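You operate a simulated robot arm through the tools that you are given. There is no shell and no other tool.

The job below is to be done with a simulated two-armed robot. You get a single attempt, and the scene is never put back.

## Task
Lift the blue drum's pump: yellow valve shut, both coupling levers free.
Fine: shut the valve on the pump and let the feed gauge drop before the levers; the selector of the stirrer and the ratchet handle stay as they are.

The check looks at the end state, three seconds after you hand in, the way a careful person would. Anything else that was tipped, shoved, dropped, spilled or broken makes it a failure.

## Robot
Two 7-joint arms with fingered hands on one trunk that stands fixed in place. Base frame: the origin is at the foot of the trunk, x ahead of it, y to its left, z up; the work surface is at about z = 820. Lengths are in mm, angles in rad, forces in N, time in s.
The left shoulder is at [60, 126, 1380], the right one opposite. With the tool pointing down near the work surface each hand reaches from about 100 to 620 mm from the base axis, measured 20 degrees to its own side. Payload 2.5 kg a hand.
Tool frame (each hand has its own): the origin (TCP) lies between the finger pads and is the grasp point; the fingertips stand 30 mm ahead of it; z points along the fingers, y is the line along which they close. The gripper opens to 104 mm; its body begins 35 mm behind the TCP. The gripper is a hand of 5 fingers: y runs from the thumb to the fingers, the wrist lies at [-15, -104, -178] in the tool frame, and closing takes about 1.5 s.
Orientation is told as [roll, pitch, yaw] about the base's x, y, z axes, in that order, counted from this pose: with the fingers straight down and the wrist toward the robot, the tool's x, y and z point along [0, 1, 0], [1, 0, 0] and [0, 0, -1] of the base frame.

## Interface
- The arms move only by the tool play_rows. It takes "left_moves", "right_moves" or both (then of equal length, played together; a hand with none holds still); each is a list of rows, each a list of 6 numbers: the shift along the base's x, y, z in mm, then the turn, a rotation vector about the base's x, y, z in degrees. In form: [[x, y, z, rx, ry, rz], ...]. A call has 1 to 20 rows; each row is the pose to reach, as a shift and turn from the pose commanded when the call began. "left_grip" and "right_grip" are, for a hand that has rows, the closure in counts, from 0 (fully open) to 255 (shut), set as the call begins (left out, the last holds). Rows are played at 5 a second. More than 50 mm and 0.15 rad between two rows, or a gripper value outside its range, and nothing of the call is played. A pose out of reach is approached as far as the arm can. The call stops where the force on the tool passes 40 N (or 10 N more than at its start, if that is more) or the arm is blocked; 0.2 s more then pass. Each finger travels about 153 mm/s and halts on what it meets, pressing with about 22 N; the grip force reading is that of the motor and also rises with nothing between the fingers. The clock runs only during rows and for 0.2 s after the last one: add rows that repeat a pose to give the fingers time. It gives the time, the measured TCP pose, the force on the tool (base axes), the opening and the grip force at its end, in the units of the frame above (readings bear some noise), with the torque about the TCP (base axes, N m) and any sound that the robot's microphone picked up.
- Cameras (640 x 400 px; columns grow to the right, rows downward): "scene" is now at [124.1, -13.1, 1597.9]; the picture's right is [-0.23, -0.97, 0.00], its down [-0.49, 0.12, -0.86] and it looks along [0.84, -0.20, -0.51] (base axes); focal length 214 px, centre (320, 200). "left" rides on the left gripper at [-80, -78, -141] in its tool frame; the picture's right is [-0.78, -0.30, 0.56], its down [0.54, -0.78, 0.33] and it looks along [0.33, 0.56, 0.76] (tool axes); focal length 247 px, centre (320, 200). "right" rides on the right gripper at [80, -78, -141] in its tool frame; the picture's right is [-0.78, 0.30, -0.56], its down [-0.53, -0.78, 0.33] and it looks along [-0.33, 0.56, 0.76] (tool axes); focal length 247 px, centre (320, 200). There is no depth. A picture from a camera that has moved, and an enlarged one, comes with that camera's place and axes in the base frame and with its lens. The place of the scene camera against the robot may be out by one fixed shift of up to 12 mm in any direction.
- get_image(camera): a new picture of that camera. It takes no simulated time.
- slide_trunk(by): slides the trunk up (or, below 0, down) by that many mm; the arms and the scene camera ride with it, the base frame stays. It gives what a move gives, with no picture.
- preshape(shape, hand): the hand has 5 fingers and takes this shape, open, in about a second: jaw (thumb against the fingers, like two jaws); tri (thumb and two fingers); tip (a fingertip pinch); poke (one finger out to press); point (the index stretched); flat (the hand flat); cup (the hand cupped); fist (a fist). The gripper value then closes the fingers along that shape, each until it touches; the sizes above hold for jaw. It gives what a move gives, with no picture.
- aim_head(pan, tilt): turns the head with the scene camera to pan (to the left, within 1.501 rad either way) and tilt (down, from -0.506 to 1.204), counted from straight ahead of the robot. It gives what a move gives.
- inspect(camera, box): a new picture of the part [left, top, right, bottom] of that camera's present view, enlarged. It takes no simulated time.
- close_job(): hands the job in; it is judged then, once.

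Nothing tells you positions but the pictures and the camera data. Unless the task says otherwise, let go and move clear before handing in.

The tools are called by a JSON object that holds its "op" and its "data". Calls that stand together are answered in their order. play_rows: Moves the arms, as the interface text tells. Its arguments: {"type":"object","properties":{"left_moves":{"type":"array"},"left_grip":{"type":"number"},"right_moves":{"type":"array"},"right_grip":{"type":"number"}},"required":[]} The other tools are called the same way: slide_trunk (by) moves the trunk up or down; preshape (shape, hand) gives the hand a shape; aim_head (pan, tilt) turns the head that bears the scene camera; get_image (camera) takes a picture; inspect (camera, box) takes an enlarged picture of a part of a camera's view; close_job () hands the job in.

At the start:

```text
t: 0.0
left_position: [383.1, -34.9, 1521.3]
left_tool_rot: [-0.003, -0.001, 0.001]
left_wrist_force: [0.2, 0.4, 0.8]
left_torque: [0.02, 0.0, 0.0]
left_grip_width: 103.8
left_grip_force: 0.2
left_shape: jaw
right_position: [343.9, -381.9, 1455.0]
right_tool_rot: [0.0, 0.0, 0.0]
right_wrist_force: [0.0, 0.1, -0.3]
right_torque: [0.01, 0.02, -0.02]
right_grip_width: 104.0
right_grip_force: 0.1
right_shape: jaw
trunk travel left (down, up): [-775.0, 165.0]
head pan, tilt (commanded): [-0.232, 0.531]
```

scene: 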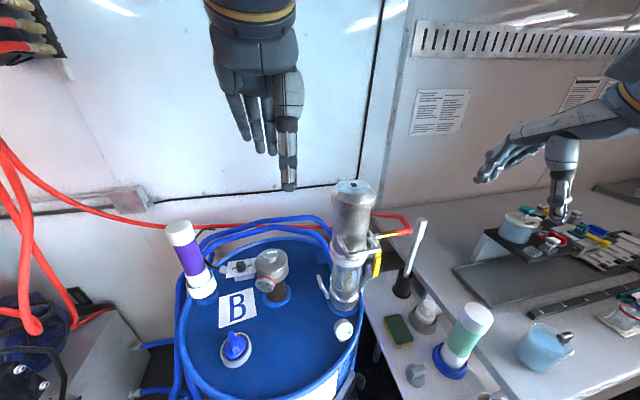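
right: 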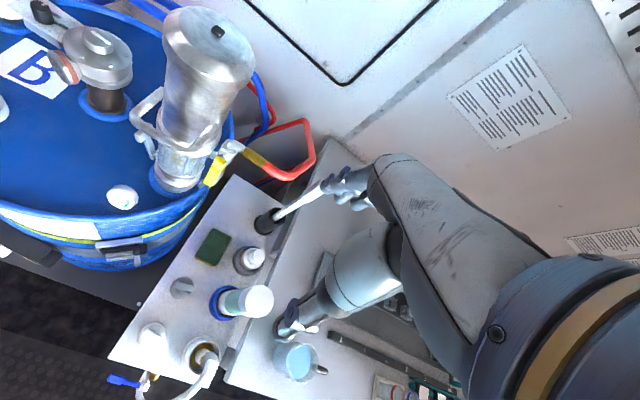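
left: 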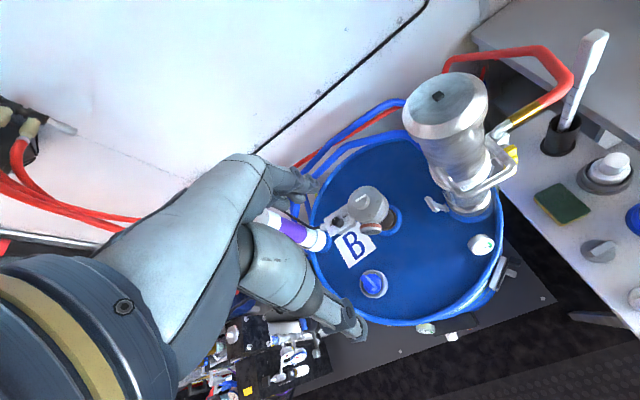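

I see a blue drum labelled B with a metal pump (cylinder) on it, a yellow valve at its outlet with a red hose, and lever-like ears around the pump's coupling; a side bench carries small items. First I look closer at the pump, valve, gauge and levers before moving anything.

{"op": "inspect", "data": {"camera": "scene", "box": [290, 160, 450, 330]}}

{"op": "inspect", "data": {"camera": "left", "box": [300, 30, 640, 300]}}

{"op": "inspect", "data": {"camera": "right", "box": [0, 0, 340, 230]}}

{"op": "inspect", "data": {"camera": "scene", "box": [160, 200, 400, 400]}}

```text
2.35 times, centred on (370, 245) of scene
camera zoom: at [124.1, -13.1, 1597.9], right [-0.23, -0.97, 0.0], down [-0.49, 0.12, -0.86], along [0.84, -0.2, -0.51], focal length 505 px, centre (202, 94)
```

zoom: 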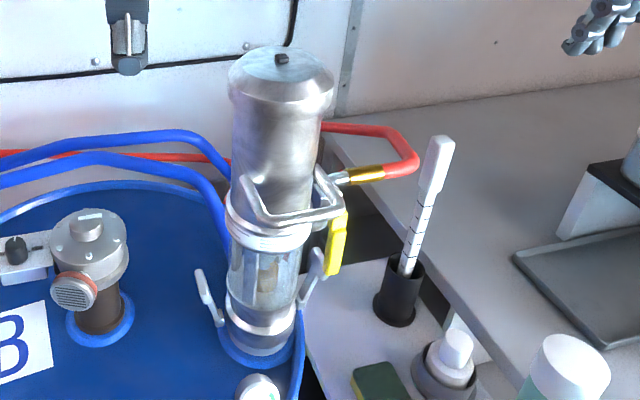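

```text
1.48 times, centred on (470, 165) of left
camera zoom: at [305.7, -114.9, 1662.6], right [-0.3, -0.78, -0.56], down [-0.78, 0.53, -0.33], along [0.56, 0.33, -0.76], focal length 366 px, centre (98, 252)
```

zoom: 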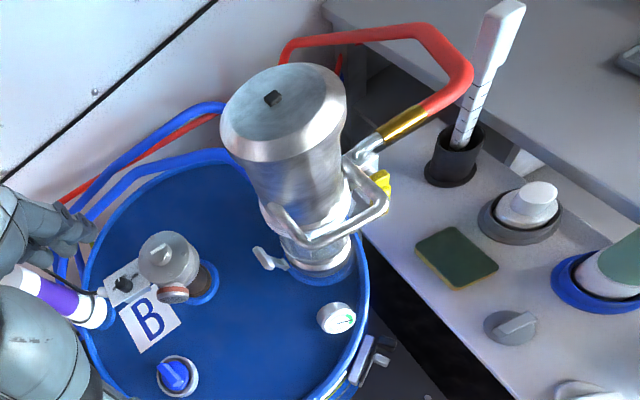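

```text
1.74 times, centred on (170, 115) of right
camera zoom: at [265.4, -300.6, 1597.0], right [0.3, -0.78, 0.56], down [-0.78, -0.53, -0.33], along [0.56, -0.33, -0.76], focal length 430 px, centre (581, 348)
```

zoom: 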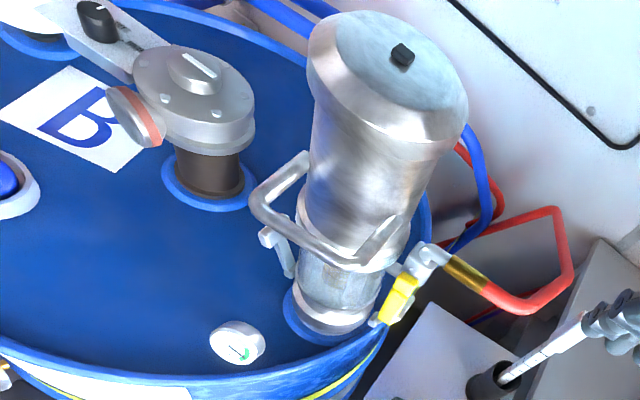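

```text
2.00 times, centred on (280, 300) of scene
camera zoom: at [124.1, -13.1, 1597.9], right [-0.23, -0.97, 0.0], down [-0.49, 0.12, -0.86], along [0.84, -0.2, -0.51], focal length 429 px, centre (400, 0)
```

zoom: 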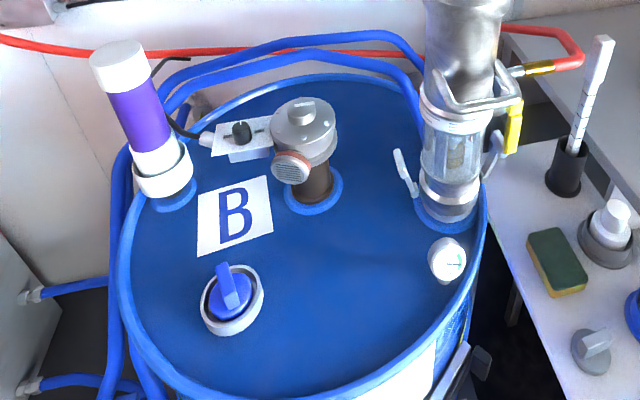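

The pump has a bail handle, a glass section, two coupling levers at its foot and a yellow-handled valve towards the red hose; there's a small gauge on the lid. I'll look around more with the head to see the entire scene before planning.

{"op": "aim_head", "data": {"pan": -0.1, "tilt": 0.9}}

{"op": "get_image", "data": {"camera": "scene"}}

{"op": "aim_head", "data": {"pan": -0.8, "tilt": 0.7}}

{"op": "get_image", "data": {"camera": "scene"}}

{"op": "aim_head", "data": {"pan": 0.7, "tilt": 0.7}}

{"op": "get_image", "data": {"camera": "scene"}}

{"op": "aim_head", "data": {"pan": -0.25, "tilt": 0.7}}

{"op": "get_image", "data": {"camera": "scene"}}

```text
t: 0.8
left_position: [382.1, -35.8, 1521.7]
left_tool_rot: [-0.001, 0.0, 0.002]
left_wrist_force: [-1.0, -0.1, 0.2]
left_torque: [-0.02, -0.01, -0.01]
left_grip_width: 103.4
left_grip_force: 0.1
left_shape: jaw
right_position: [344.0, -380.9, 1455.3]
right_tool_rot: [0.0, -0.001, -0.001]
right_wrist_force: [0.1, 0.0, 0.2]
right_torque: [0.02, -0.03, -0.04]
right_grip_width: 103.7
right_grip_force: 0.1
right_shape: jaw
trunk travel left (down, up): [-775.0, 165.0]
head pan, tilt (commanded): [-0.099, 0.901]
```

```text
taken
camera scene: at [111.4, 0.2, 1566.9], right [-0.1, -0.99, 0.0], down [-0.78, 0.08, -0.62], along [0.62, -0.06, -0.78], focal length 214 px, centre (320, 200)
```

scene: 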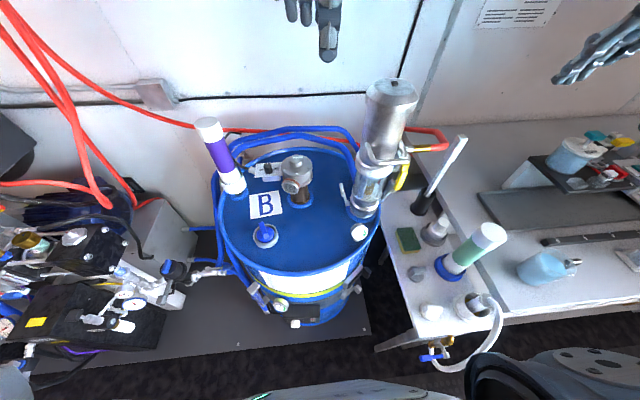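

```text
t: 1.9
left_position: [382.4, -35.3, 1522.0]
left_tool_rot: [-0.002, -0.001, 0.001]
left_wrist_force: [0.2, 0.4, -0.4]
left_torque: [0.07, 0.0, -0.02]
left_grip_width: 103.3
left_grip_force: 0.1
left_shape: jaw
right_position: [343.9, -382.1, 1455.6]
right_tool_rot: [-0.002, 0.0, 0.0]
right_wrist_force: [0.2, -0.3, 0.2]
right_torque: [0.0, -0.02, 0.02]
right_grip_width: 103.4
right_grip_force: 0.0
right_shape: jaw
trunk travel left (down, up): [-775.0, 165.0]
head pan, tilt (commanded): [-0.799, 0.7]
```

```text
taken
camera scene: at [95.5, -53.1, 1582.9], right [-0.72, -0.7, 0.0], down [-0.45, 0.46, -0.76], along [0.53, -0.55, -0.64], focal length 214 px, centre (320, 200)
```

scene: 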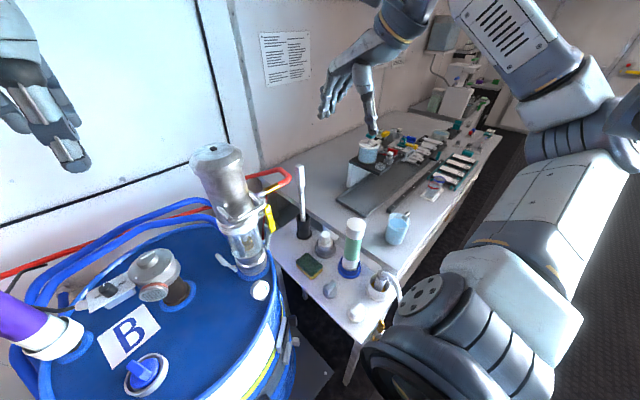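

```text
t: 3.5
left_position: [382.1, -35.4, 1521.2]
left_tool_rot: [0.0, 0.0, 0.001]
left_wrist_force: [-0.3, 0.4, -0.5]
left_torque: [0.01, 0.01, 0.01]
left_grip_width: 103.5
left_grip_force: 0.1
left_shape: jaw
right_position: [343.6, -380.6, 1454.9]
right_tool_rot: [0.0, 0.0, 0.0]
right_wrist_force: [0.3, -0.9, 0.7]
right_torque: [0.02, -0.02, 0.02]
right_grip_width: 103.5
right_grip_force: 0.1
right_shape: jaw
trunk travel left (down, up): [-775.0, 165.0]
head pan, tilt (commanded): [0.7, 0.7]
```

```text
taken
camera scene: at [101.2, 62.4, 1583.0], right [0.64, -0.77, 0.0], down [-0.49, -0.41, -0.76], along [0.59, 0.49, -0.64], focal length 214 px, centre (320, 200)
```

scene: 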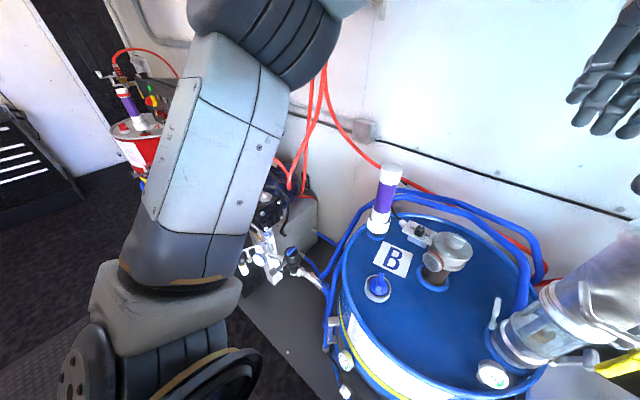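

```text
t: 4.8
left_position: [382.6, -34.1, 1522.1]
left_tool_rot: [-0.001, 0.002, 0.003]
left_wrist_force: [0.2, -0.7, -0.6]
left_torque: [0.02, -0.02, -0.01]
left_grip_width: 103.5
left_grip_force: 0.0
left_shape: jaw
right_position: [344.2, -381.5, 1455.7]
right_tool_rot: [0.0, 0.001, 0.0]
right_wrist_force: [0.3, -0.7, 0.7]
right_torque: [-0.03, 0.04, 0.0]
right_grip_width: 103.3
right_grip_force: 0.1
right_shape: jaw
trunk travel left (down, up): [-775.0, 165.0]
head pan, tilt (commanded): [-0.25, 0.7]
```

```text
taken
camera scene: at [118.5, -13.2, 1583.0], right [-0.25, -0.97, 0.0], down [-0.62, 0.16, -0.76], along [0.74, -0.19, -0.64], focal length 214 px, centre (320, 200)
```

scene: 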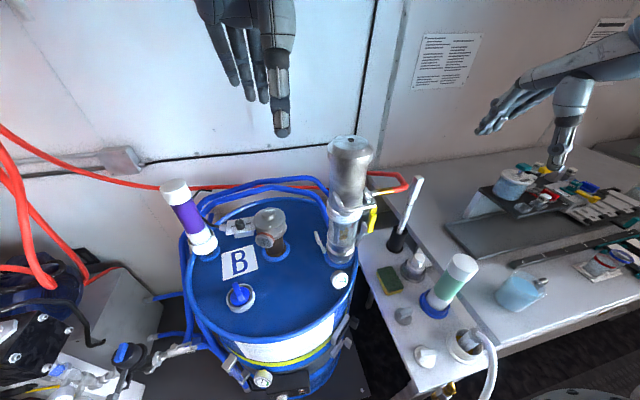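

The head sees the whole drum; I'll zoom into the pump, gauges on the lid and drum side, and the valve.

{"op": "inspect", "data": {"camera": "scene", "box": [300, 120, 420, 200]}}

{"op": "inspect", "data": {"camera": "scene", "box": [300, 190, 420, 300]}}

{"op": "inspect", "data": {"camera": "scene", "box": [210, 300, 370, 400]}}

{"op": "inspect", "data": {"camera": "left", "box": [400, 170, 540, 270]}}

{"op": "inspect", "data": {"camera": "right", "box": [120, 80, 320, 200]}}

{"op": "inspect", "data": {"camera": "scene", "box": [350, 170, 500, 400]}}

```text
5.00 times, centred on (360, 160) of scene
camera zoom: at [118.5, -13.2, 1583.0], right [-0.25, -0.97, 0.0], down [-0.62, 0.16, -0.76], along [0.74, -0.19, -0.64], focal length 1072 px, centre (120, 400)
```

zoom: 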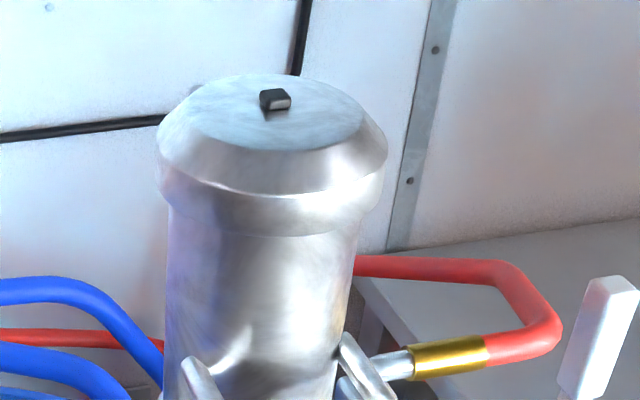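

```text
3.64 times, centred on (360, 245) of scene
camera zoom: at [118.5, -13.2, 1583.0], right [-0.25, -0.97, 0.0], down [-0.62, 0.16, -0.76], along [0.74, -0.19, -0.64], focal length 780 px, centre (174, 36)
```

zoom: 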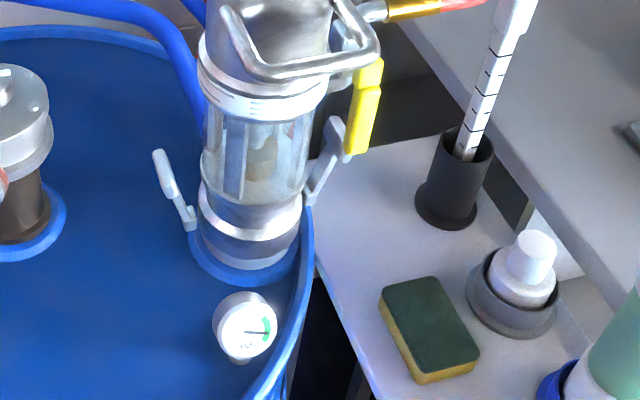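

```text
4.00 times, centred on (290, 350) of scene
camera zoom: at [118.5, -13.2, 1583.0], right [-0.25, -0.97, 0.0], down [-0.62, 0.16, -0.76], along [0.74, -0.19, -0.64], focal length 858 px, centre (440, -400)
```

zoom: 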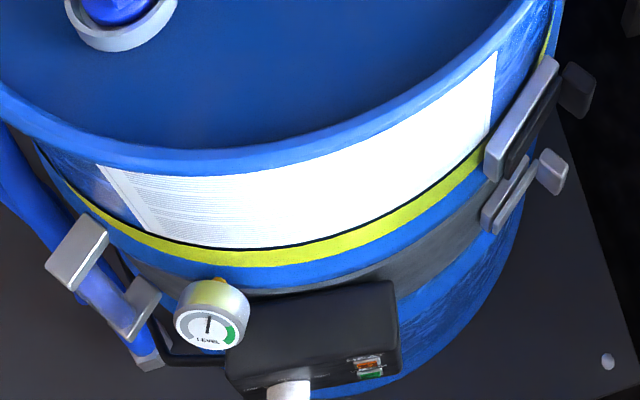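

```text
4.00 times, centred on (470, 220) of left
camera zoom: at [305.6, -114.9, 1662.6], right [-0.3, -0.78, -0.56], down [-0.78, 0.53, -0.33], along [0.56, 0.33, -0.76], focal length 988 px, centre (-280, 120)
```

zoom: 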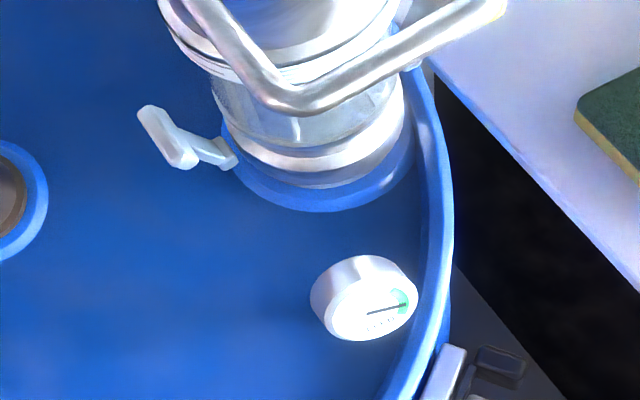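

```text
3.20 times, centred on (220, 140) of right
camera zoom: at [265.4, -300.6, 1597.0], right [0.3, -0.78, 0.56], down [-0.78, -0.53, -0.33], along [0.56, -0.33, -0.76], focal length 790 px, centre (640, 392)
```

zoom: 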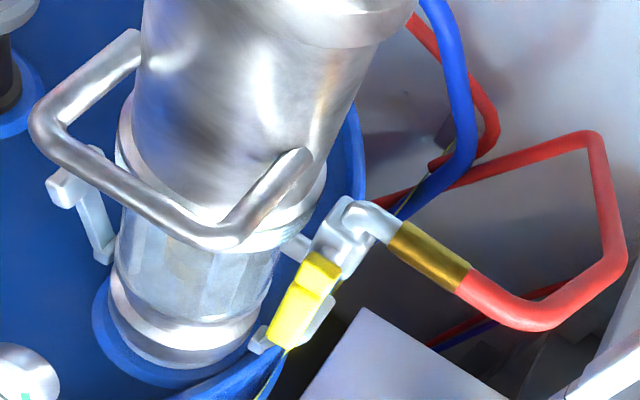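

```text
1.74 times, centred on (425, 285) of scene
camera zoom: at [118.5, -13.2, 1583.0], right [-0.25, -0.97, 0.0], down [-0.62, 0.16, -0.76], along [0.74, -0.19, -0.64], focal length 373 px, centre (137, 52)
```

zoom: 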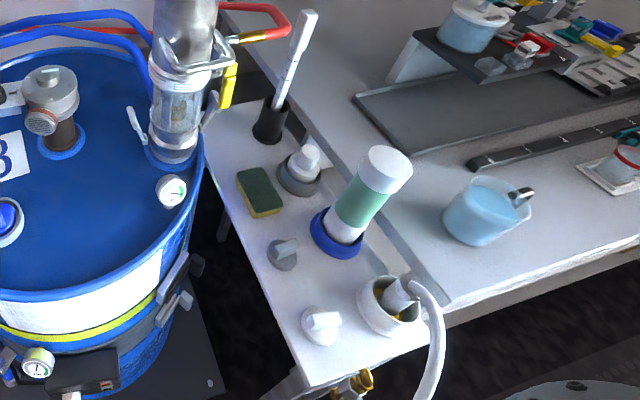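

The pump axis is near (542, -198), its top near z≈1380 and the lid near z≈1035; the lid gauge sits near (421,-160) with its needle in the green. I'll yaw and shift the right hand in free space so its camera looks at the pump's right side (valve and right lever).

{"op": "play_rows", "data": {"right_moves": [[0, 0, -10, 0, 0, 8], [5, 5, -20, 0, 0, 16], [10, 10, -30, 0, 0, 24], [15, 15, -40, 0, 0, 32], [20, 20, -50, 0, 0, 40], [25, 25, -60, 0, 0, 48], [30, 30, -70, 0, 0, 56], [30, 30, -80, 0, 0, 60], [30, 30, -80, 0, 0, 60]]}}

{"op": "get_image", "data": {"camera": "right"}}

{"op": "get_image", "data": {"camera": "scene"}}

```text
t: 6.8
left_position: [382.4, -35.1, 1522.3]
left_tool_rot: [-0.002, 0.001, 0.001]
left_wrist_force: [-0.6, 0.6, -0.6]
left_torque: [0.03, -0.01, -0.02]
left_grip_width: 103.6
left_grip_force: 0.0
left_shape: jaw
right_position: [373.9, -351.8, 1375.5]
right_tool_rot: [0.0, 0.0, 1.048]
right_wrist_force: [-0.4, 0.4, -0.6]
right_torque: [-0.01, 0.0, -0.01]
right_grip_width: 103.6
right_grip_force: 0.0
right_shape: jaw
trunk travel left (down, up): [-775.0, 165.0]
head pan, tilt (commanded): [-0.25, 0.7]
```

```text
taken
camera right: at [264.7, -377.8, 1517.0], right [0.82, -0.13, 0.56], down [0.08, -0.94, -0.33], along [0.57, 0.32, -0.76], focal length 247 px, centre (320, 200)
```

right: 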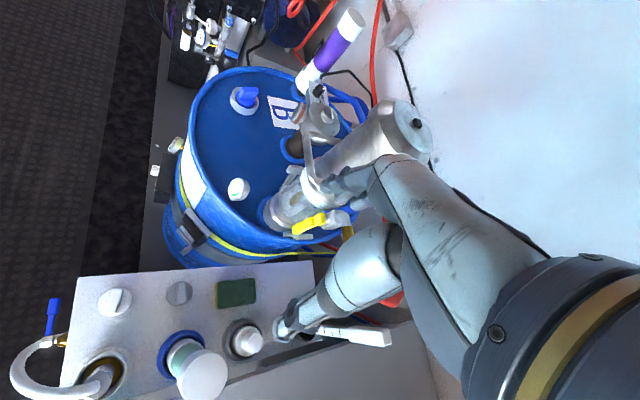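

```text
taken
camera scene: at [118.5, -13.1, 1583.0], right [-0.25, -0.97, 0.0], down [-0.62, 0.16, -0.77], along [0.74, -0.19, -0.64], focal length 214 px, centre (320, 200)
```

scene: 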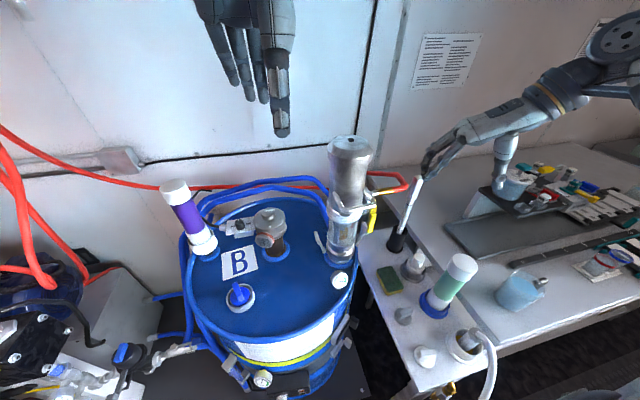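

The right camera now sees the pump's right side. I zoom in on the valve and coupling.

{"op": "inspect", "data": {"camera": "right", "box": [220, 90, 440, 260]}}

{"op": "inspect", "data": {"camera": "right", "box": [240, 160, 360, 250]}}

```text
2.35 times, centred on (330, 175) of right
camera zoom: at [264.7, -377.8, 1517.0], right [0.82, -0.13, 0.56], down [0.08, -0.94, -0.33], along [0.57, 0.32, -0.76], focal length 581 px, centre (296, 259)
```

zoom: 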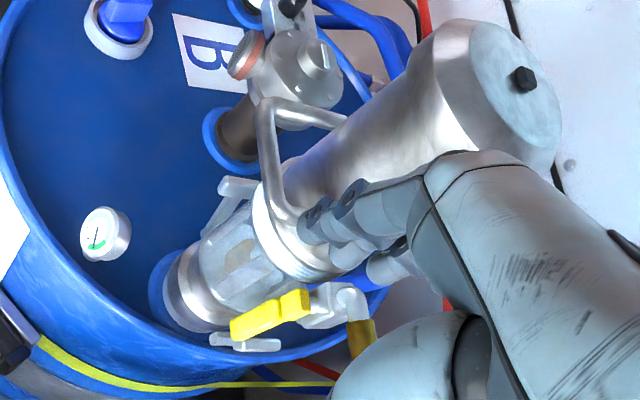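

```text
4.44 times, centred on (300, 205) of right
camera zoom: at [264.7, -377.8, 1517.0], right [0.82, -0.13, 0.56], down [0.08, -0.94, -0.33], along [0.57, 0.32, -0.76], focal length 1098 px, centre (409, 178)
```

zoom: 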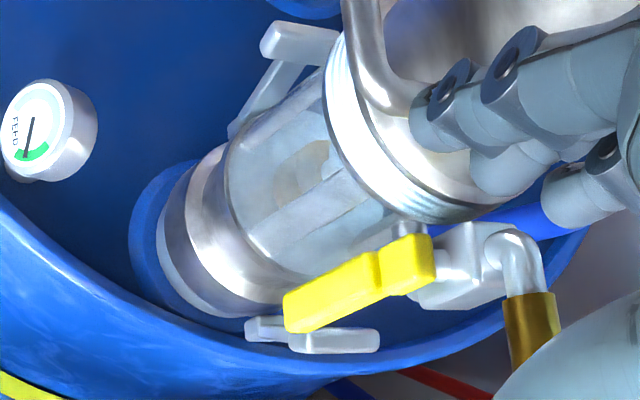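

The lid gauge reads FEED (needle in green), the yellow handle hangs from about (536,-264,1159) to (508,-270,1086), and the hose ferrule runs along -y at z≈1222. I'll tilt the right hand so its camera looks more level at the valve and right lever, staying clear of bench items.

{"op": "play_rows", "data": {"right_moves": [[5, 0, -30, 0, 0, -8], [10, 0, -60, 0, 0, -15], [15, 0, -90, 0, 0, -15]]}}

{"op": "play_rows", "data": {"right_moves": [[0, 0, -15, 5, -5, 0], [0, 0, -35, 10, -10, 0], [2, 0, -60, 15, -15, 0], [5, 0, -85, 20, -20, 0], [8, 2, -110, 24.75, -24.75, 0], [8, 4, -117, 24.75, -24.75, 0], [8, 4, -117, 24.75, -24.75, 0]]}}

{"op": "get_image", "data": {"camera": "right"}}

{"op": "get_image", "data": {"camera": "scene"}}

```text
t: 7.5
left_position: [382.4, -35.0, 1524.2]
left_tool_rot: [-0.002, 0.0, 0.002]
left_wrist_force: [-0.7, -0.7, -1.4]
left_torque: [0.01, 0.0, 0.0]
left_grip_width: 103.9
left_grip_force: 0.0
left_shape: jaw
right_position: [388.5, -352.4, 1286.5]
right_tool_rot: [0.0, -0.001, 0.785]
right_wrist_force: [0.1, -0.3, 0.0]
right_torque: [0.0, -0.02, 0.02]
right_grip_width: 103.7
right_grip_force: 0.0
right_shape: jaw
trunk travel left (down, up): [-775.0, 165.0]
head pan, tilt (commanded): [-0.25, 0.7]
```

```text
t: 9.2
left_position: [381.3, -35.8, 1522.2]
left_tool_rot: [-0.002, 0.0, 0.0]
left_wrist_force: [0.0, 0.1, -0.1]
left_torque: [0.0, 0.01, -0.01]
left_grip_width: 103.7
left_grip_force: 0.0
left_shape: jaw
right_position: [398.4, -347.9, 1167.2]
right_tool_rot: [0.001, -0.61, 0.786]
right_wrist_force: [0.7, 0.5, 0.0]
right_torque: [-0.01, 0.02, -0.01]
right_grip_width: 103.5
right_grip_force: 0.1
right_shape: jaw
trunk travel left (down, up): [-775.0, 165.0]
head pan, tilt (commanded): [-0.25, 0.7]
```

```text
taken
camera right: at [238.1, -391.8, 1239.2], right [0.49, -0.6, 0.63], down [0.06, -0.69, -0.72], along [0.87, 0.39, -0.3], focal length 247 px, centre (320, 200)
```

right: 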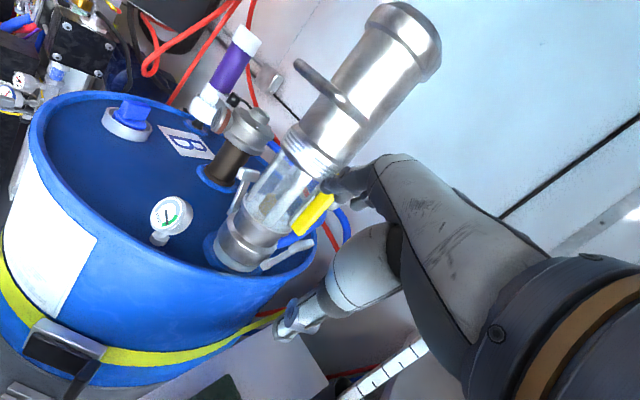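

```text
taken
camera scene: at [118.5, -13.3, 1582.9], right [-0.25, -0.97, 0.0], down [-0.62, 0.16, -0.76], along [0.74, -0.19, -0.64], focal length 214 px, centre (320, 200)
```

scene: 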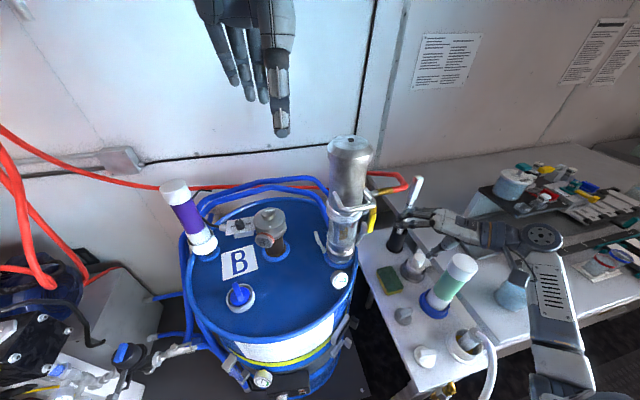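

The level view shows the coupling; the fingers hide part of the valve. Zooming in.

{"op": "inspect", "data": {"camera": "right", "box": [200, 120, 360, 290]}}

{"op": "inspect", "data": {"camera": "right", "box": [130, 180, 230, 260]}}

```text
2.35 times, centred on (280, 205) of right
camera zoom: at [238.1, -391.8, 1239.2], right [0.49, -0.6, 0.63], down [0.06, -0.69, -0.72], along [0.87, 0.39, -0.3], focal length 581 px, centre (414, 188)
```

zoom: 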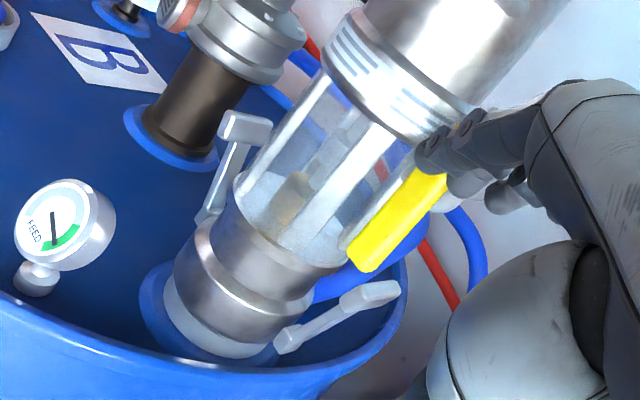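

```text
5.00 times, centred on (180, 220) of right
camera zoom: at [238.1, -391.8, 1239.2], right [0.49, -0.6, 0.63], down [0.06, -0.69, -0.72], along [0.87, 0.39, -0.3], focal length 1235 px, centre (1020, 100)
```

zoom: 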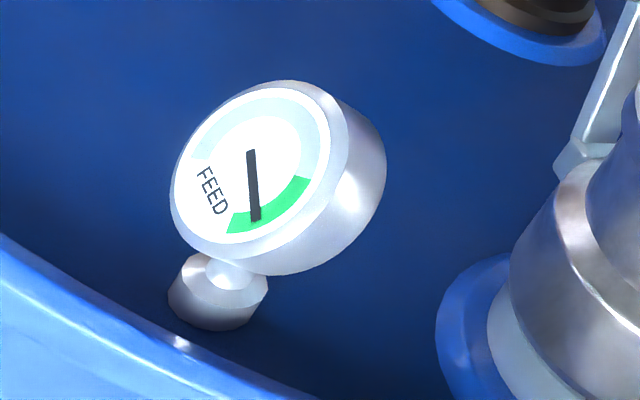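

Both levers have pivots at the coupling ring and arms rising to cross bars; FEED reads in the green. I'll back the right hand off sideways so the fingers don't hide the valve.

{"op": "play_rows", "data": {"right_moves": [[-15, -30, 25, 0, 0, 0], [-30, -60, 50, 0, 0, 0], [-40, -90, 75, 0, 0, 0], [-40, -90, 75, 0, 0, 0]]}}

{"op": "get_image", "data": {"camera": "right"}}

{"op": "inspect", "data": {"camera": "right", "box": [180, 150, 320, 270]}}

```text
t: 10.2
left_position: [381.7, -34.0, 1523.3]
left_tool_rot: [-0.002, 0.0, 0.002]
left_wrist_force: [-0.1, -0.3, -0.2]
left_torque: [0.0, -0.02, -0.01]
left_grip_width: 103.5
left_grip_force: 0.1
left_shape: jaw
right_position: [357.1, -436.4, 1243.2]
right_tool_rot: [0.0, -0.611, 0.787]
right_wrist_force: [0.2, -0.5, 0.1]
right_torque: [0.02, 0.03, -0.05]
right_grip_width: 103.7
right_grip_force: 0.0
right_shape: jaw
trunk travel left (down, up): [-775.0, 165.0]
head pan, tilt (commanded): [-0.25, 0.7]
```

```text
taken
camera right: at [197.9, -481.7, 1314.7], right [0.49, -0.6, 0.63], down [0.06, -0.69, -0.72], along [0.87, 0.39, -0.3], focal length 247 px, centre (320, 200)
```

right: 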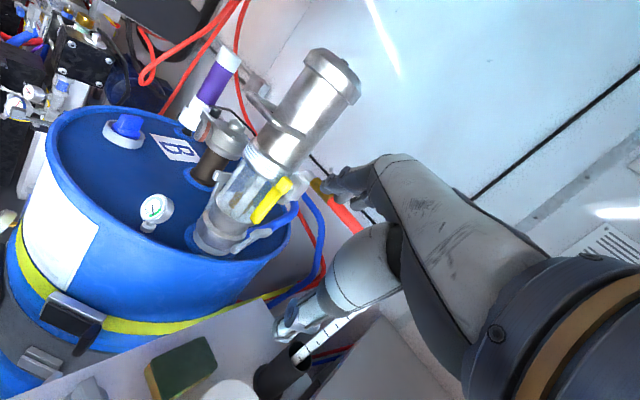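

```text
3.33 times, centred on (250, 210) of right
camera zoom: at [197.9, -481.7, 1314.7], right [0.49, -0.6, 0.63], down [0.06, -0.69, -0.72], along [0.87, 0.39, -0.3], focal length 823 px, centre (553, 167)
```

zoom: 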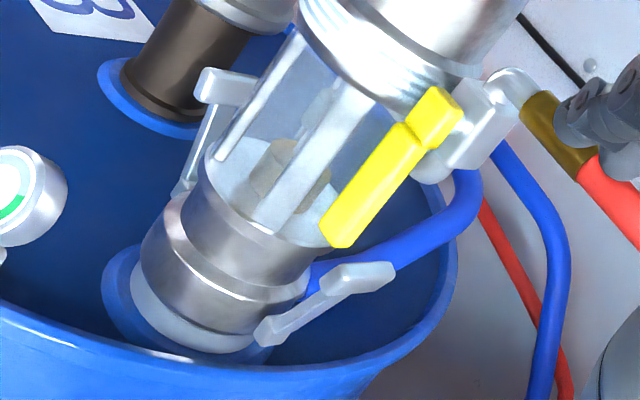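

The valve body is vertical with the yellow handle hanging parallel to it (open), its stem facing the robot, so it should swing outward to -y to shut. Levers pivot near (538,-146,997) and (538,-262,995), with cross bars along x at about z≈1055. I'll put the right hand into a one-finger shape in free space and see where the finger sits.

{"op": "preshape", "data": {"hand": "right", "shape": "poke"}}

{"op": "get_image", "data": {"camera": "right"}}

{"op": "inspect", "data": {"camera": "scene", "box": [370, 150, 610, 330]}}

```text
t: 11.1
left_position: [383.5, -35.2, 1522.3]
left_tool_rot: [-0.001, 0.0, 0.001]
left_wrist_force: [0.2, 0.5, -0.5]
left_torque: [0.0, -0.02, 0.0]
left_grip_width: 103.5
left_grip_force: 0.0
left_shape: jaw
right_position: [358.5, -436.8, 1242.5]
right_tool_rot: [0.001, -0.611, 0.785]
right_wrist_force: [-0.2, -0.4, -0.2]
right_torque: [-0.03, 0.02, -0.02]
right_grip_width: 0.0
right_grip_force: 0.1
right_shape: poke
trunk travel left (down, up): [-775.0, 165.0]
head pan, tilt (commanded): [-0.25, 0.7]
```

```text
taken
camera right: at [198.1, -481.5, 1314.4], right [0.49, -0.6, 0.63], down [0.06, -0.69, -0.72], along [0.87, 0.39, -0.3], focal length 247 px, centre (320, 200)
```

right: 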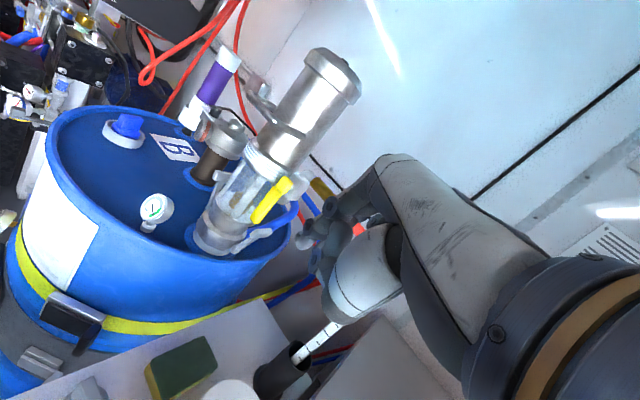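

```text
2.22 times, centred on (490, 240) of scene
camera zoom: at [118.5, -13.2, 1583.0], right [-0.25, -0.97, 0.0], down [-0.62, 0.16, -0.76], along [0.74, -0.19, -0.64], focal length 477 px, centre (-58, 111)
```

zoom: 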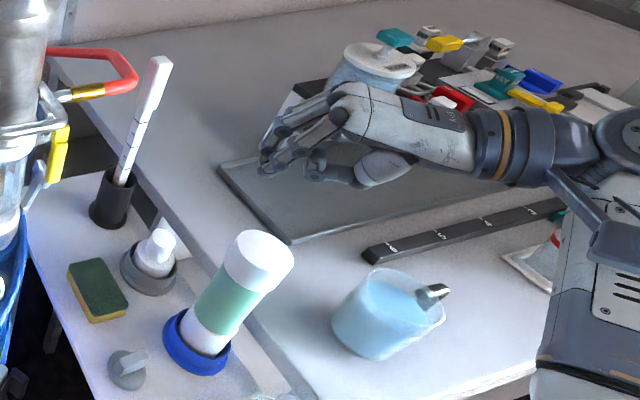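

The poke shape is hard to make out; I'll try "point" and compare.

{"op": "inspect", "data": {"camera": "scene", "box": [410, 190, 530, 265]}}

{"op": "inspect", "data": {"camera": "right", "box": [250, 140, 450, 340]}}

{"op": "preshape", "data": {"hand": "right", "shape": "point"}}

{"op": "inspect", "data": {"camera": "scene", "box": [410, 190, 530, 265]}}

{"op": "inspect", "data": {"camera": "right", "box": [250, 140, 450, 340]}}

```text
5.33 times, centred on (470, 228) of scene
camera zoom: at [118.5, -13.2, 1583.0], right [-0.25, -0.97, 0.0], down [-0.62, 0.16, -0.76], along [0.74, -0.19, -0.64], focal length 1144 px, centre (-480, 53)
```

zoom: 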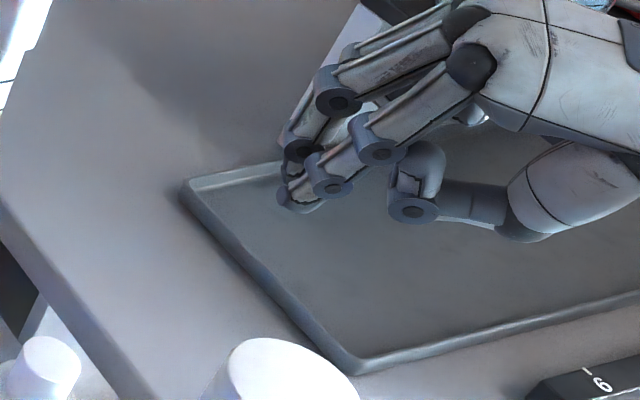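

```text
2.00 times, centred on (350, 240) of right
camera zoom: at [198.1, -481.5, 1314.4], right [0.49, -0.6, 0.63], down [0.06, -0.69, -0.72], along [0.87, 0.39, -0.3], focal length 494 px, centre (260, 120)
```

zoom: 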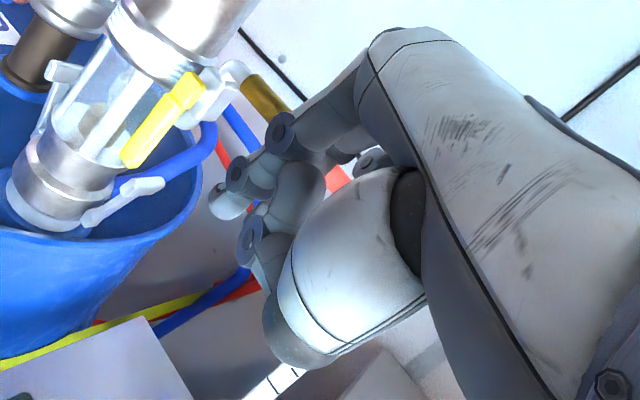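

```text
t: 11.9
left_position: [382.0, -35.0, 1522.3]
left_tool_rot: [-0.003, -0.001, 0.001]
left_wrist_force: [0.4, -0.4, -0.4]
left_torque: [-0.02, 0.03, 0.0]
left_grip_width: 103.6
left_grip_force: 0.1
left_shape: jaw
right_position: [357.8, -437.6, 1242.2]
right_tool_rot: [0.001, -0.611, 0.785]
right_wrist_force: [-0.5, -1.0, -0.8]
right_torque: [0.0, -0.03, -0.01]
right_grip_width: 0.1
right_grip_force: 0.1
right_shape: point
trunk travel left (down, up): [-775.0, 165.0]
head pan, tilt (commanded): [-0.25, 0.7]
```

```text
5.33 times, centred on (470, 228) of scene
camera zoom: at [118.5, -13.3, 1583.0], right [-0.25, -0.97, 0.0], down [-0.62, 0.16, -0.76], along [0.74, -0.19, -0.64], focal length 1144 px, centre (-480, 53)
```

zoom: 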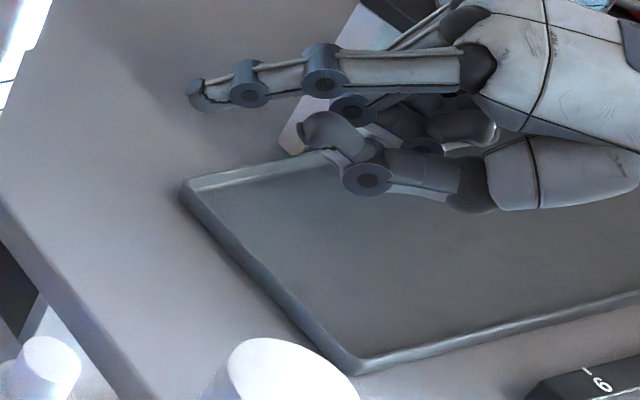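

```text
2.00 times, centred on (350, 240) of right
camera zoom: at [198.1, -481.6, 1314.4], right [0.49, -0.6, 0.63], down [0.06, -0.69, -0.72], along [0.87, 0.39, -0.3], focal length 494 px, centre (260, 120)
```

zoom: 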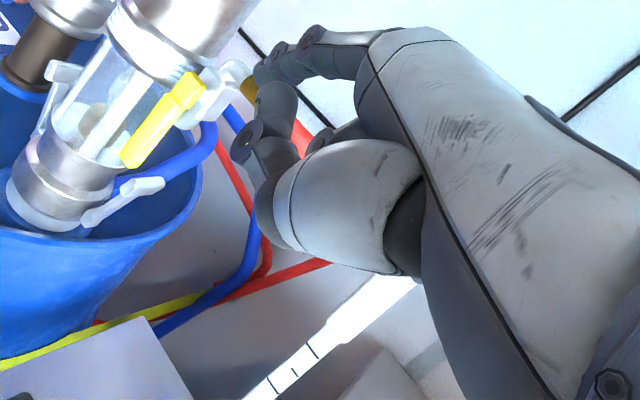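

In "point" the index tip sits at about tool (16, 68, 24), finger about 12 mm thick. Plan: point forward and 45° down, slide the index between the pump's glass and the handle at z≈1105, then sweep it to -y and up around the pivot near (y -269, z 1170). First I reorient in free space in front of the pump, then check the arm posture.

{"op": "play_rows", "data": {"right_moves": [[-4, 20, 0, 0, 0, -8], [-8, 45, -5, 0, 0, -16], [-12, 70, -12, 0, 0, -24], [-15, 95, -20, 0, 0, -32], [-18, 120, -30, 0, 0, -40], [-18, 137, -42, 0, 0, -45], [-18, 137, -42, 0, 0, -45]]}}

{"op": "play_rows", "data": {"right_moves": [[0, 0, 0, 0, -5, 0], [0, 0, 0, 0, -10, 0], [0, 0, 0, 0, -10, 0]]}}

{"op": "get_image", "data": {"camera": "right"}}

{"op": "aim_head", "data": {"pan": -0.45, "tilt": 0.8}}

{"op": "get_image", "data": {"camera": "scene"}}

```text
t: 13.6
left_position: [381.6, -35.8, 1522.5]
left_tool_rot: [-0.002, -0.001, 0.003]
left_wrist_force: [0.2, -0.5, 0.0]
left_torque: [0.03, -0.02, -0.02]
left_grip_width: 103.6
left_grip_force: 0.1
left_shape: jaw
right_position: [349.1, -314.1, 1193.1]
right_tool_rot: [0.002, -0.612, -0.002]
right_wrist_force: [-0.1, 0.0, 0.1]
right_torque: [0.04, 0.0, 0.04]
right_grip_width: 0.1
right_grip_force: 0.0
right_shape: point
right hand out of reach, approached as far as the arm can: row 6, 7
trunk travel left (down, up): [-775.0, 165.0]
head pan, tilt (commanded): [-0.25, 0.7]
```

```text
t: 14.3
left_position: [381.5, -34.8, 1522.4]
left_tool_rot: [-0.002, 0.0, 0.001]
left_wrist_force: [0.7, 0.6, 0.1]
left_torque: [0.01, -0.04, -0.03]
left_grip_width: 104.0
left_grip_force: 0.0
left_shape: jaw
right_position: [348.5, -313.4, 1192.9]
right_tool_rot: [-0.001, -0.787, -0.002]
right_wrist_force: [0.8, 0.2, -0.2]
right_torque: [-0.01, -0.02, 0.02]
right_grip_width: 0.0
right_grip_force: 0.1
right_shape: point
trunk travel left (down, up): [-775.0, 165.0]
head pan, tilt (commanded): [-0.25, 0.7]
```

```text
taken
camera right: at [193.6, -232.4, 1238.0], right [-0.19, -0.78, 0.6], down [-0.31, -0.53, -0.78], along [0.93, -0.33, -0.14], focal length 247 px, centre (320, 200)
```

right: 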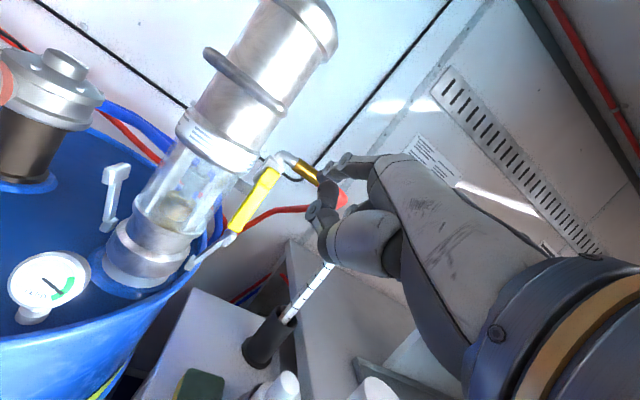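

```text
t: 15.1
left_position: [381.7, -34.9, 1522.5]
left_tool_rot: [-0.002, 0.0, 0.005]
left_wrist_force: [-0.6, 0.0, -0.5]
left_torque: [0.04, -0.02, -0.01]
left_grip_width: 103.7
left_grip_force: 0.1
left_shape: jaw
right_position: [348.7, -314.2, 1191.6]
right_tool_rot: [0.001, -0.786, -0.002]
right_wrist_force: [-0.2, 0.5, 0.7]
right_torque: [-0.04, -0.01, 0.0]
right_grip_width: 0.0
right_grip_force: 0.0
right_shape: point
trunk travel left (down, up): [-775.0, 165.0]
head pan, tilt (commanded): [-0.45, 0.799]
```

```text
taken
camera scene: at [108.9, -27.3, 1574.7], right [-0.43, -0.9, 0.0], down [-0.65, 0.31, -0.7], along [0.63, -0.3, -0.72], focal length 214 px, centre (320, 200)
```

scene: 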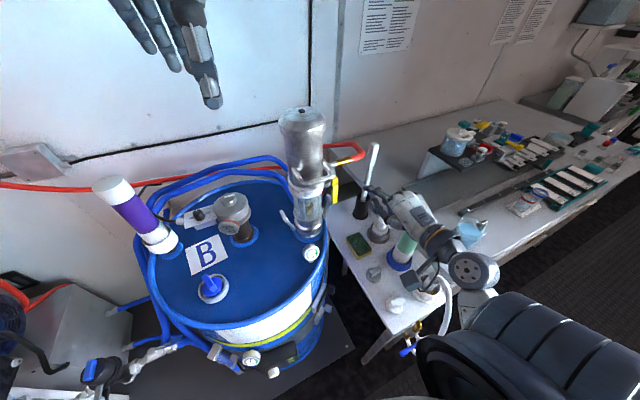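

I have a good frontal view of the valve and levers here. Zooming in to refine positions.

{"op": "inspect", "data": {"camera": "right", "box": [160, 130, 360, 290]}}

{"op": "inspect", "data": {"camera": "right", "box": [80, 140, 260, 290]}}

```text
2.50 times, centred on (260, 210) of right
camera zoom: at [193.6, -232.4, 1238.3], right [-0.18, -0.78, 0.6], down [-0.31, -0.53, -0.78], along [0.93, -0.33, -0.15], focal length 617 px, centre (470, 175)
```

zoom: 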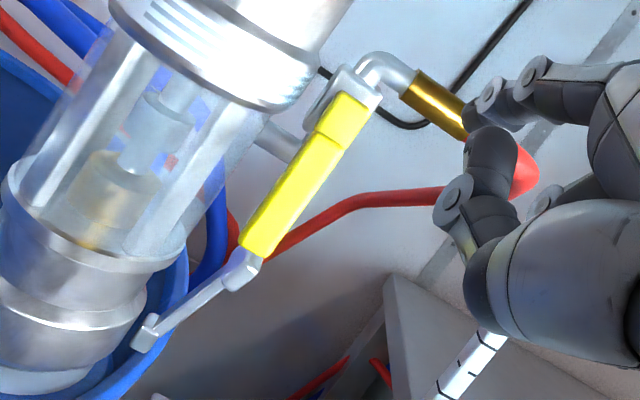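

```text
2.67 times, centred on (170, 215) of right
camera zoom: at [193.6, -232.4, 1238.3], right [-0.18, -0.78, 0.6], down [-0.31, -0.53, -0.78], along [0.93, -0.33, -0.15], focal length 659 px, centre (720, 160)
```

zoom: 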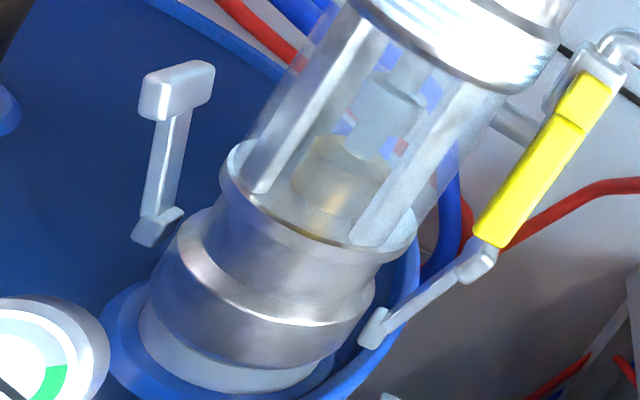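

The handle is now well located: x≈508, y≈-271, z 1092–1185 with its hub near z≈1175; the gap to the glass is about 30 mm. I'll raise the trunk for better arm room, then check the view before lowering the hand in front of the gap.

{"op": "slide_trunk", "data": {"by": 100}}

{"op": "get_image", "data": {"camera": "scene"}}

```text
t: 16.4
left_position: [381.7, -35.3, 1622.5]
left_tool_rot: [-0.003, 0.001, 0.002]
left_wrist_force: [-0.5, -0.9, 0.3]
left_torque: [-0.01, -0.02, 0.01]
left_grip_width: 103.5
left_grip_force: 0.1
left_shape: jaw
right_position: [349.0, -314.0, 1292.9]
right_tool_rot: [0.001, -0.786, -0.001]
right_wrist_force: [0.4, -1.1, 0.3]
right_torque: [0.0, 0.0, -0.02]
right_grip_width: 0.1
right_grip_force: 0.0
right_shape: point
trunk travel left (down, up): [-875.0, 65.0]
head pan, tilt (commanded): [-0.45, 0.799]
```

```text
taken
camera scene: at [108.9, -27.4, 1674.7], right [-0.44, -0.9, 0.0], down [-0.65, 0.31, -0.7], along [0.63, -0.3, -0.72], focal length 214 px, centre (320, 200)
```

scene: 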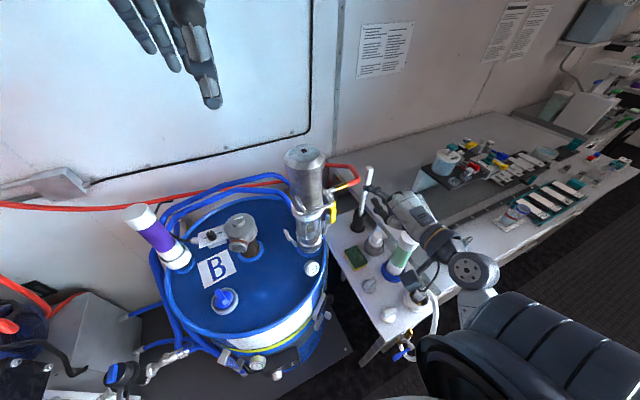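

Clear space ahead. I lower the right hand to z≈1074 (index tip ≈1105) in front of the gap, still about 90 mm short of the handle.

{"op": "play_rows", "data": {"right_moves": [[0, 10, -40, 0, 0, 0], [0, 20, -80, 0, 0, 0], [5, 30, -120, 0, 0, 0], [10, 40, -160, 0, 0, 0], [15, 51, -200, 0, 0, 0], [16, 51, -219, 0, 0, 0], [16, 51, -219, 0, 0, 0]]}}

{"op": "get_image", "data": {"camera": "right"}}

{"op": "get_image", "data": {"camera": "scene"}}

```text
t: 18.2
left_position: [382.5, -34.9, 1622.3]
left_tool_rot: [-0.003, 0.0, -0.001]
left_wrist_force: [-0.3, 0.3, 0.1]
left_torque: [0.01, 0.0, 0.0]
left_grip_width: 103.4
left_grip_force: 0.2
left_shape: jaw
right_position: [368.9, -287.3, 1082.2]
right_tool_rot: [-0.13, -0.782, 0.129]
right_wrist_force: [0.4, 0.5, -0.6]
right_torque: [-0.04, 0.01, 0.0]
right_grip_width: 0.1
right_grip_force: 0.0
right_shape: point
trunk travel left (down, up): [-875.0, 65.0]
head pan, tilt (commanded): [-0.45, 0.799]
stopped in row 7 (right hand): the arm was blocked; the commanded pose is now the measured one
```

```text
taken
camera right: at [210.8, -209.2, 1121.1], right [-0.16, -0.72, 0.67], down [-0.29, -0.62, -0.73], along [0.94, -0.31, -0.11], focal length 247 px, centre (320, 200)
```

right: 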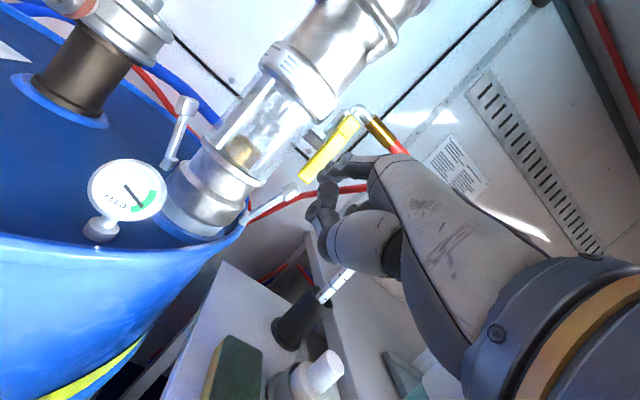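

```text
taken
camera scene: at [108.9, -27.5, 1674.7], right [-0.44, -0.9, 0.0], down [-0.65, 0.31, -0.7], along [0.63, -0.3, -0.72], focal length 214 px, centre (320, 200)
```

scene: 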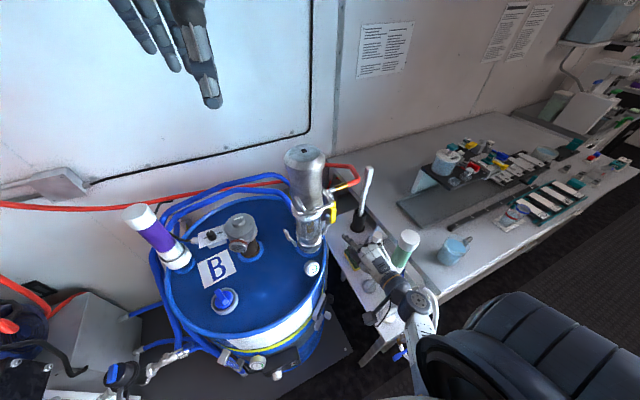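

The arm stopped blocked with no force at the tool; I need to see whether the forearm touches something or it's a joint limit.

{"op": "inspect", "data": {"camera": "scene", "box": [300, 190, 480, 370]}}

{"op": "aim_head", "data": {"pan": -0.7, "tilt": 1.0}}

{"op": "get_image", "data": {"camera": "scene"}}

```text
2.22 times, centred on (390, 280) of scene
camera zoom: at [108.9, -27.5, 1674.7], right [-0.44, -0.9, 0.0], down [-0.65, 0.31, -0.7], along [0.63, -0.3, -0.72], focal length 477 px, centre (164, 22)
```

zoom: 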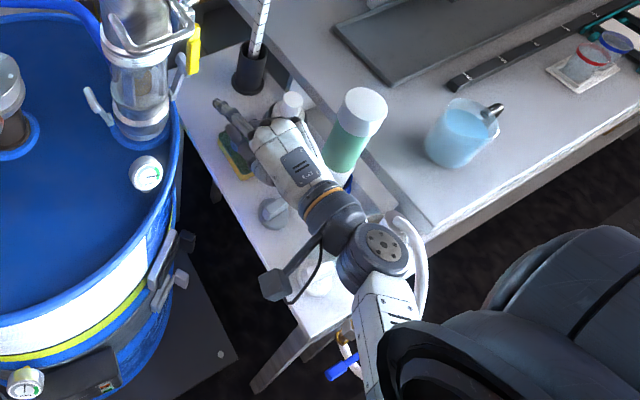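

```text
t: 19.0
left_position: [381.2, -34.7, 1620.6]
left_tool_rot: [-0.002, -0.001, 0.001]
left_wrist_force: [0.1, -0.1, 0.6]
left_torque: [-0.02, 0.01, -0.02]
left_grip_width: 103.5
left_grip_force: 0.0
left_shape: jaw
right_position: [368.5, -288.5, 1081.1]
right_tool_rot: [-0.132, -0.78, 0.13]
right_wrist_force: [1.3, 0.1, 0.0]
right_torque: [-0.04, 0.02, -0.04]
right_grip_width: 0.0
right_grip_force: 0.0
right_shape: point
trunk travel left (down, up): [-875.0, 65.0]
head pan, tilt (commanded): [-0.7, 1.0]
```

```text
taken
camera scene: at [89.6, -37.2, 1659.6], right [-0.64, -0.77, 0.0], down [-0.64, 0.54, -0.54], along [0.41, -0.35, -0.84], focal length 214 px, centre (320, 200)
```

scene: 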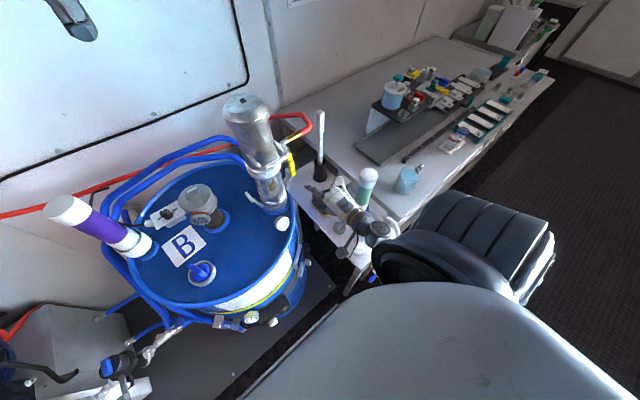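

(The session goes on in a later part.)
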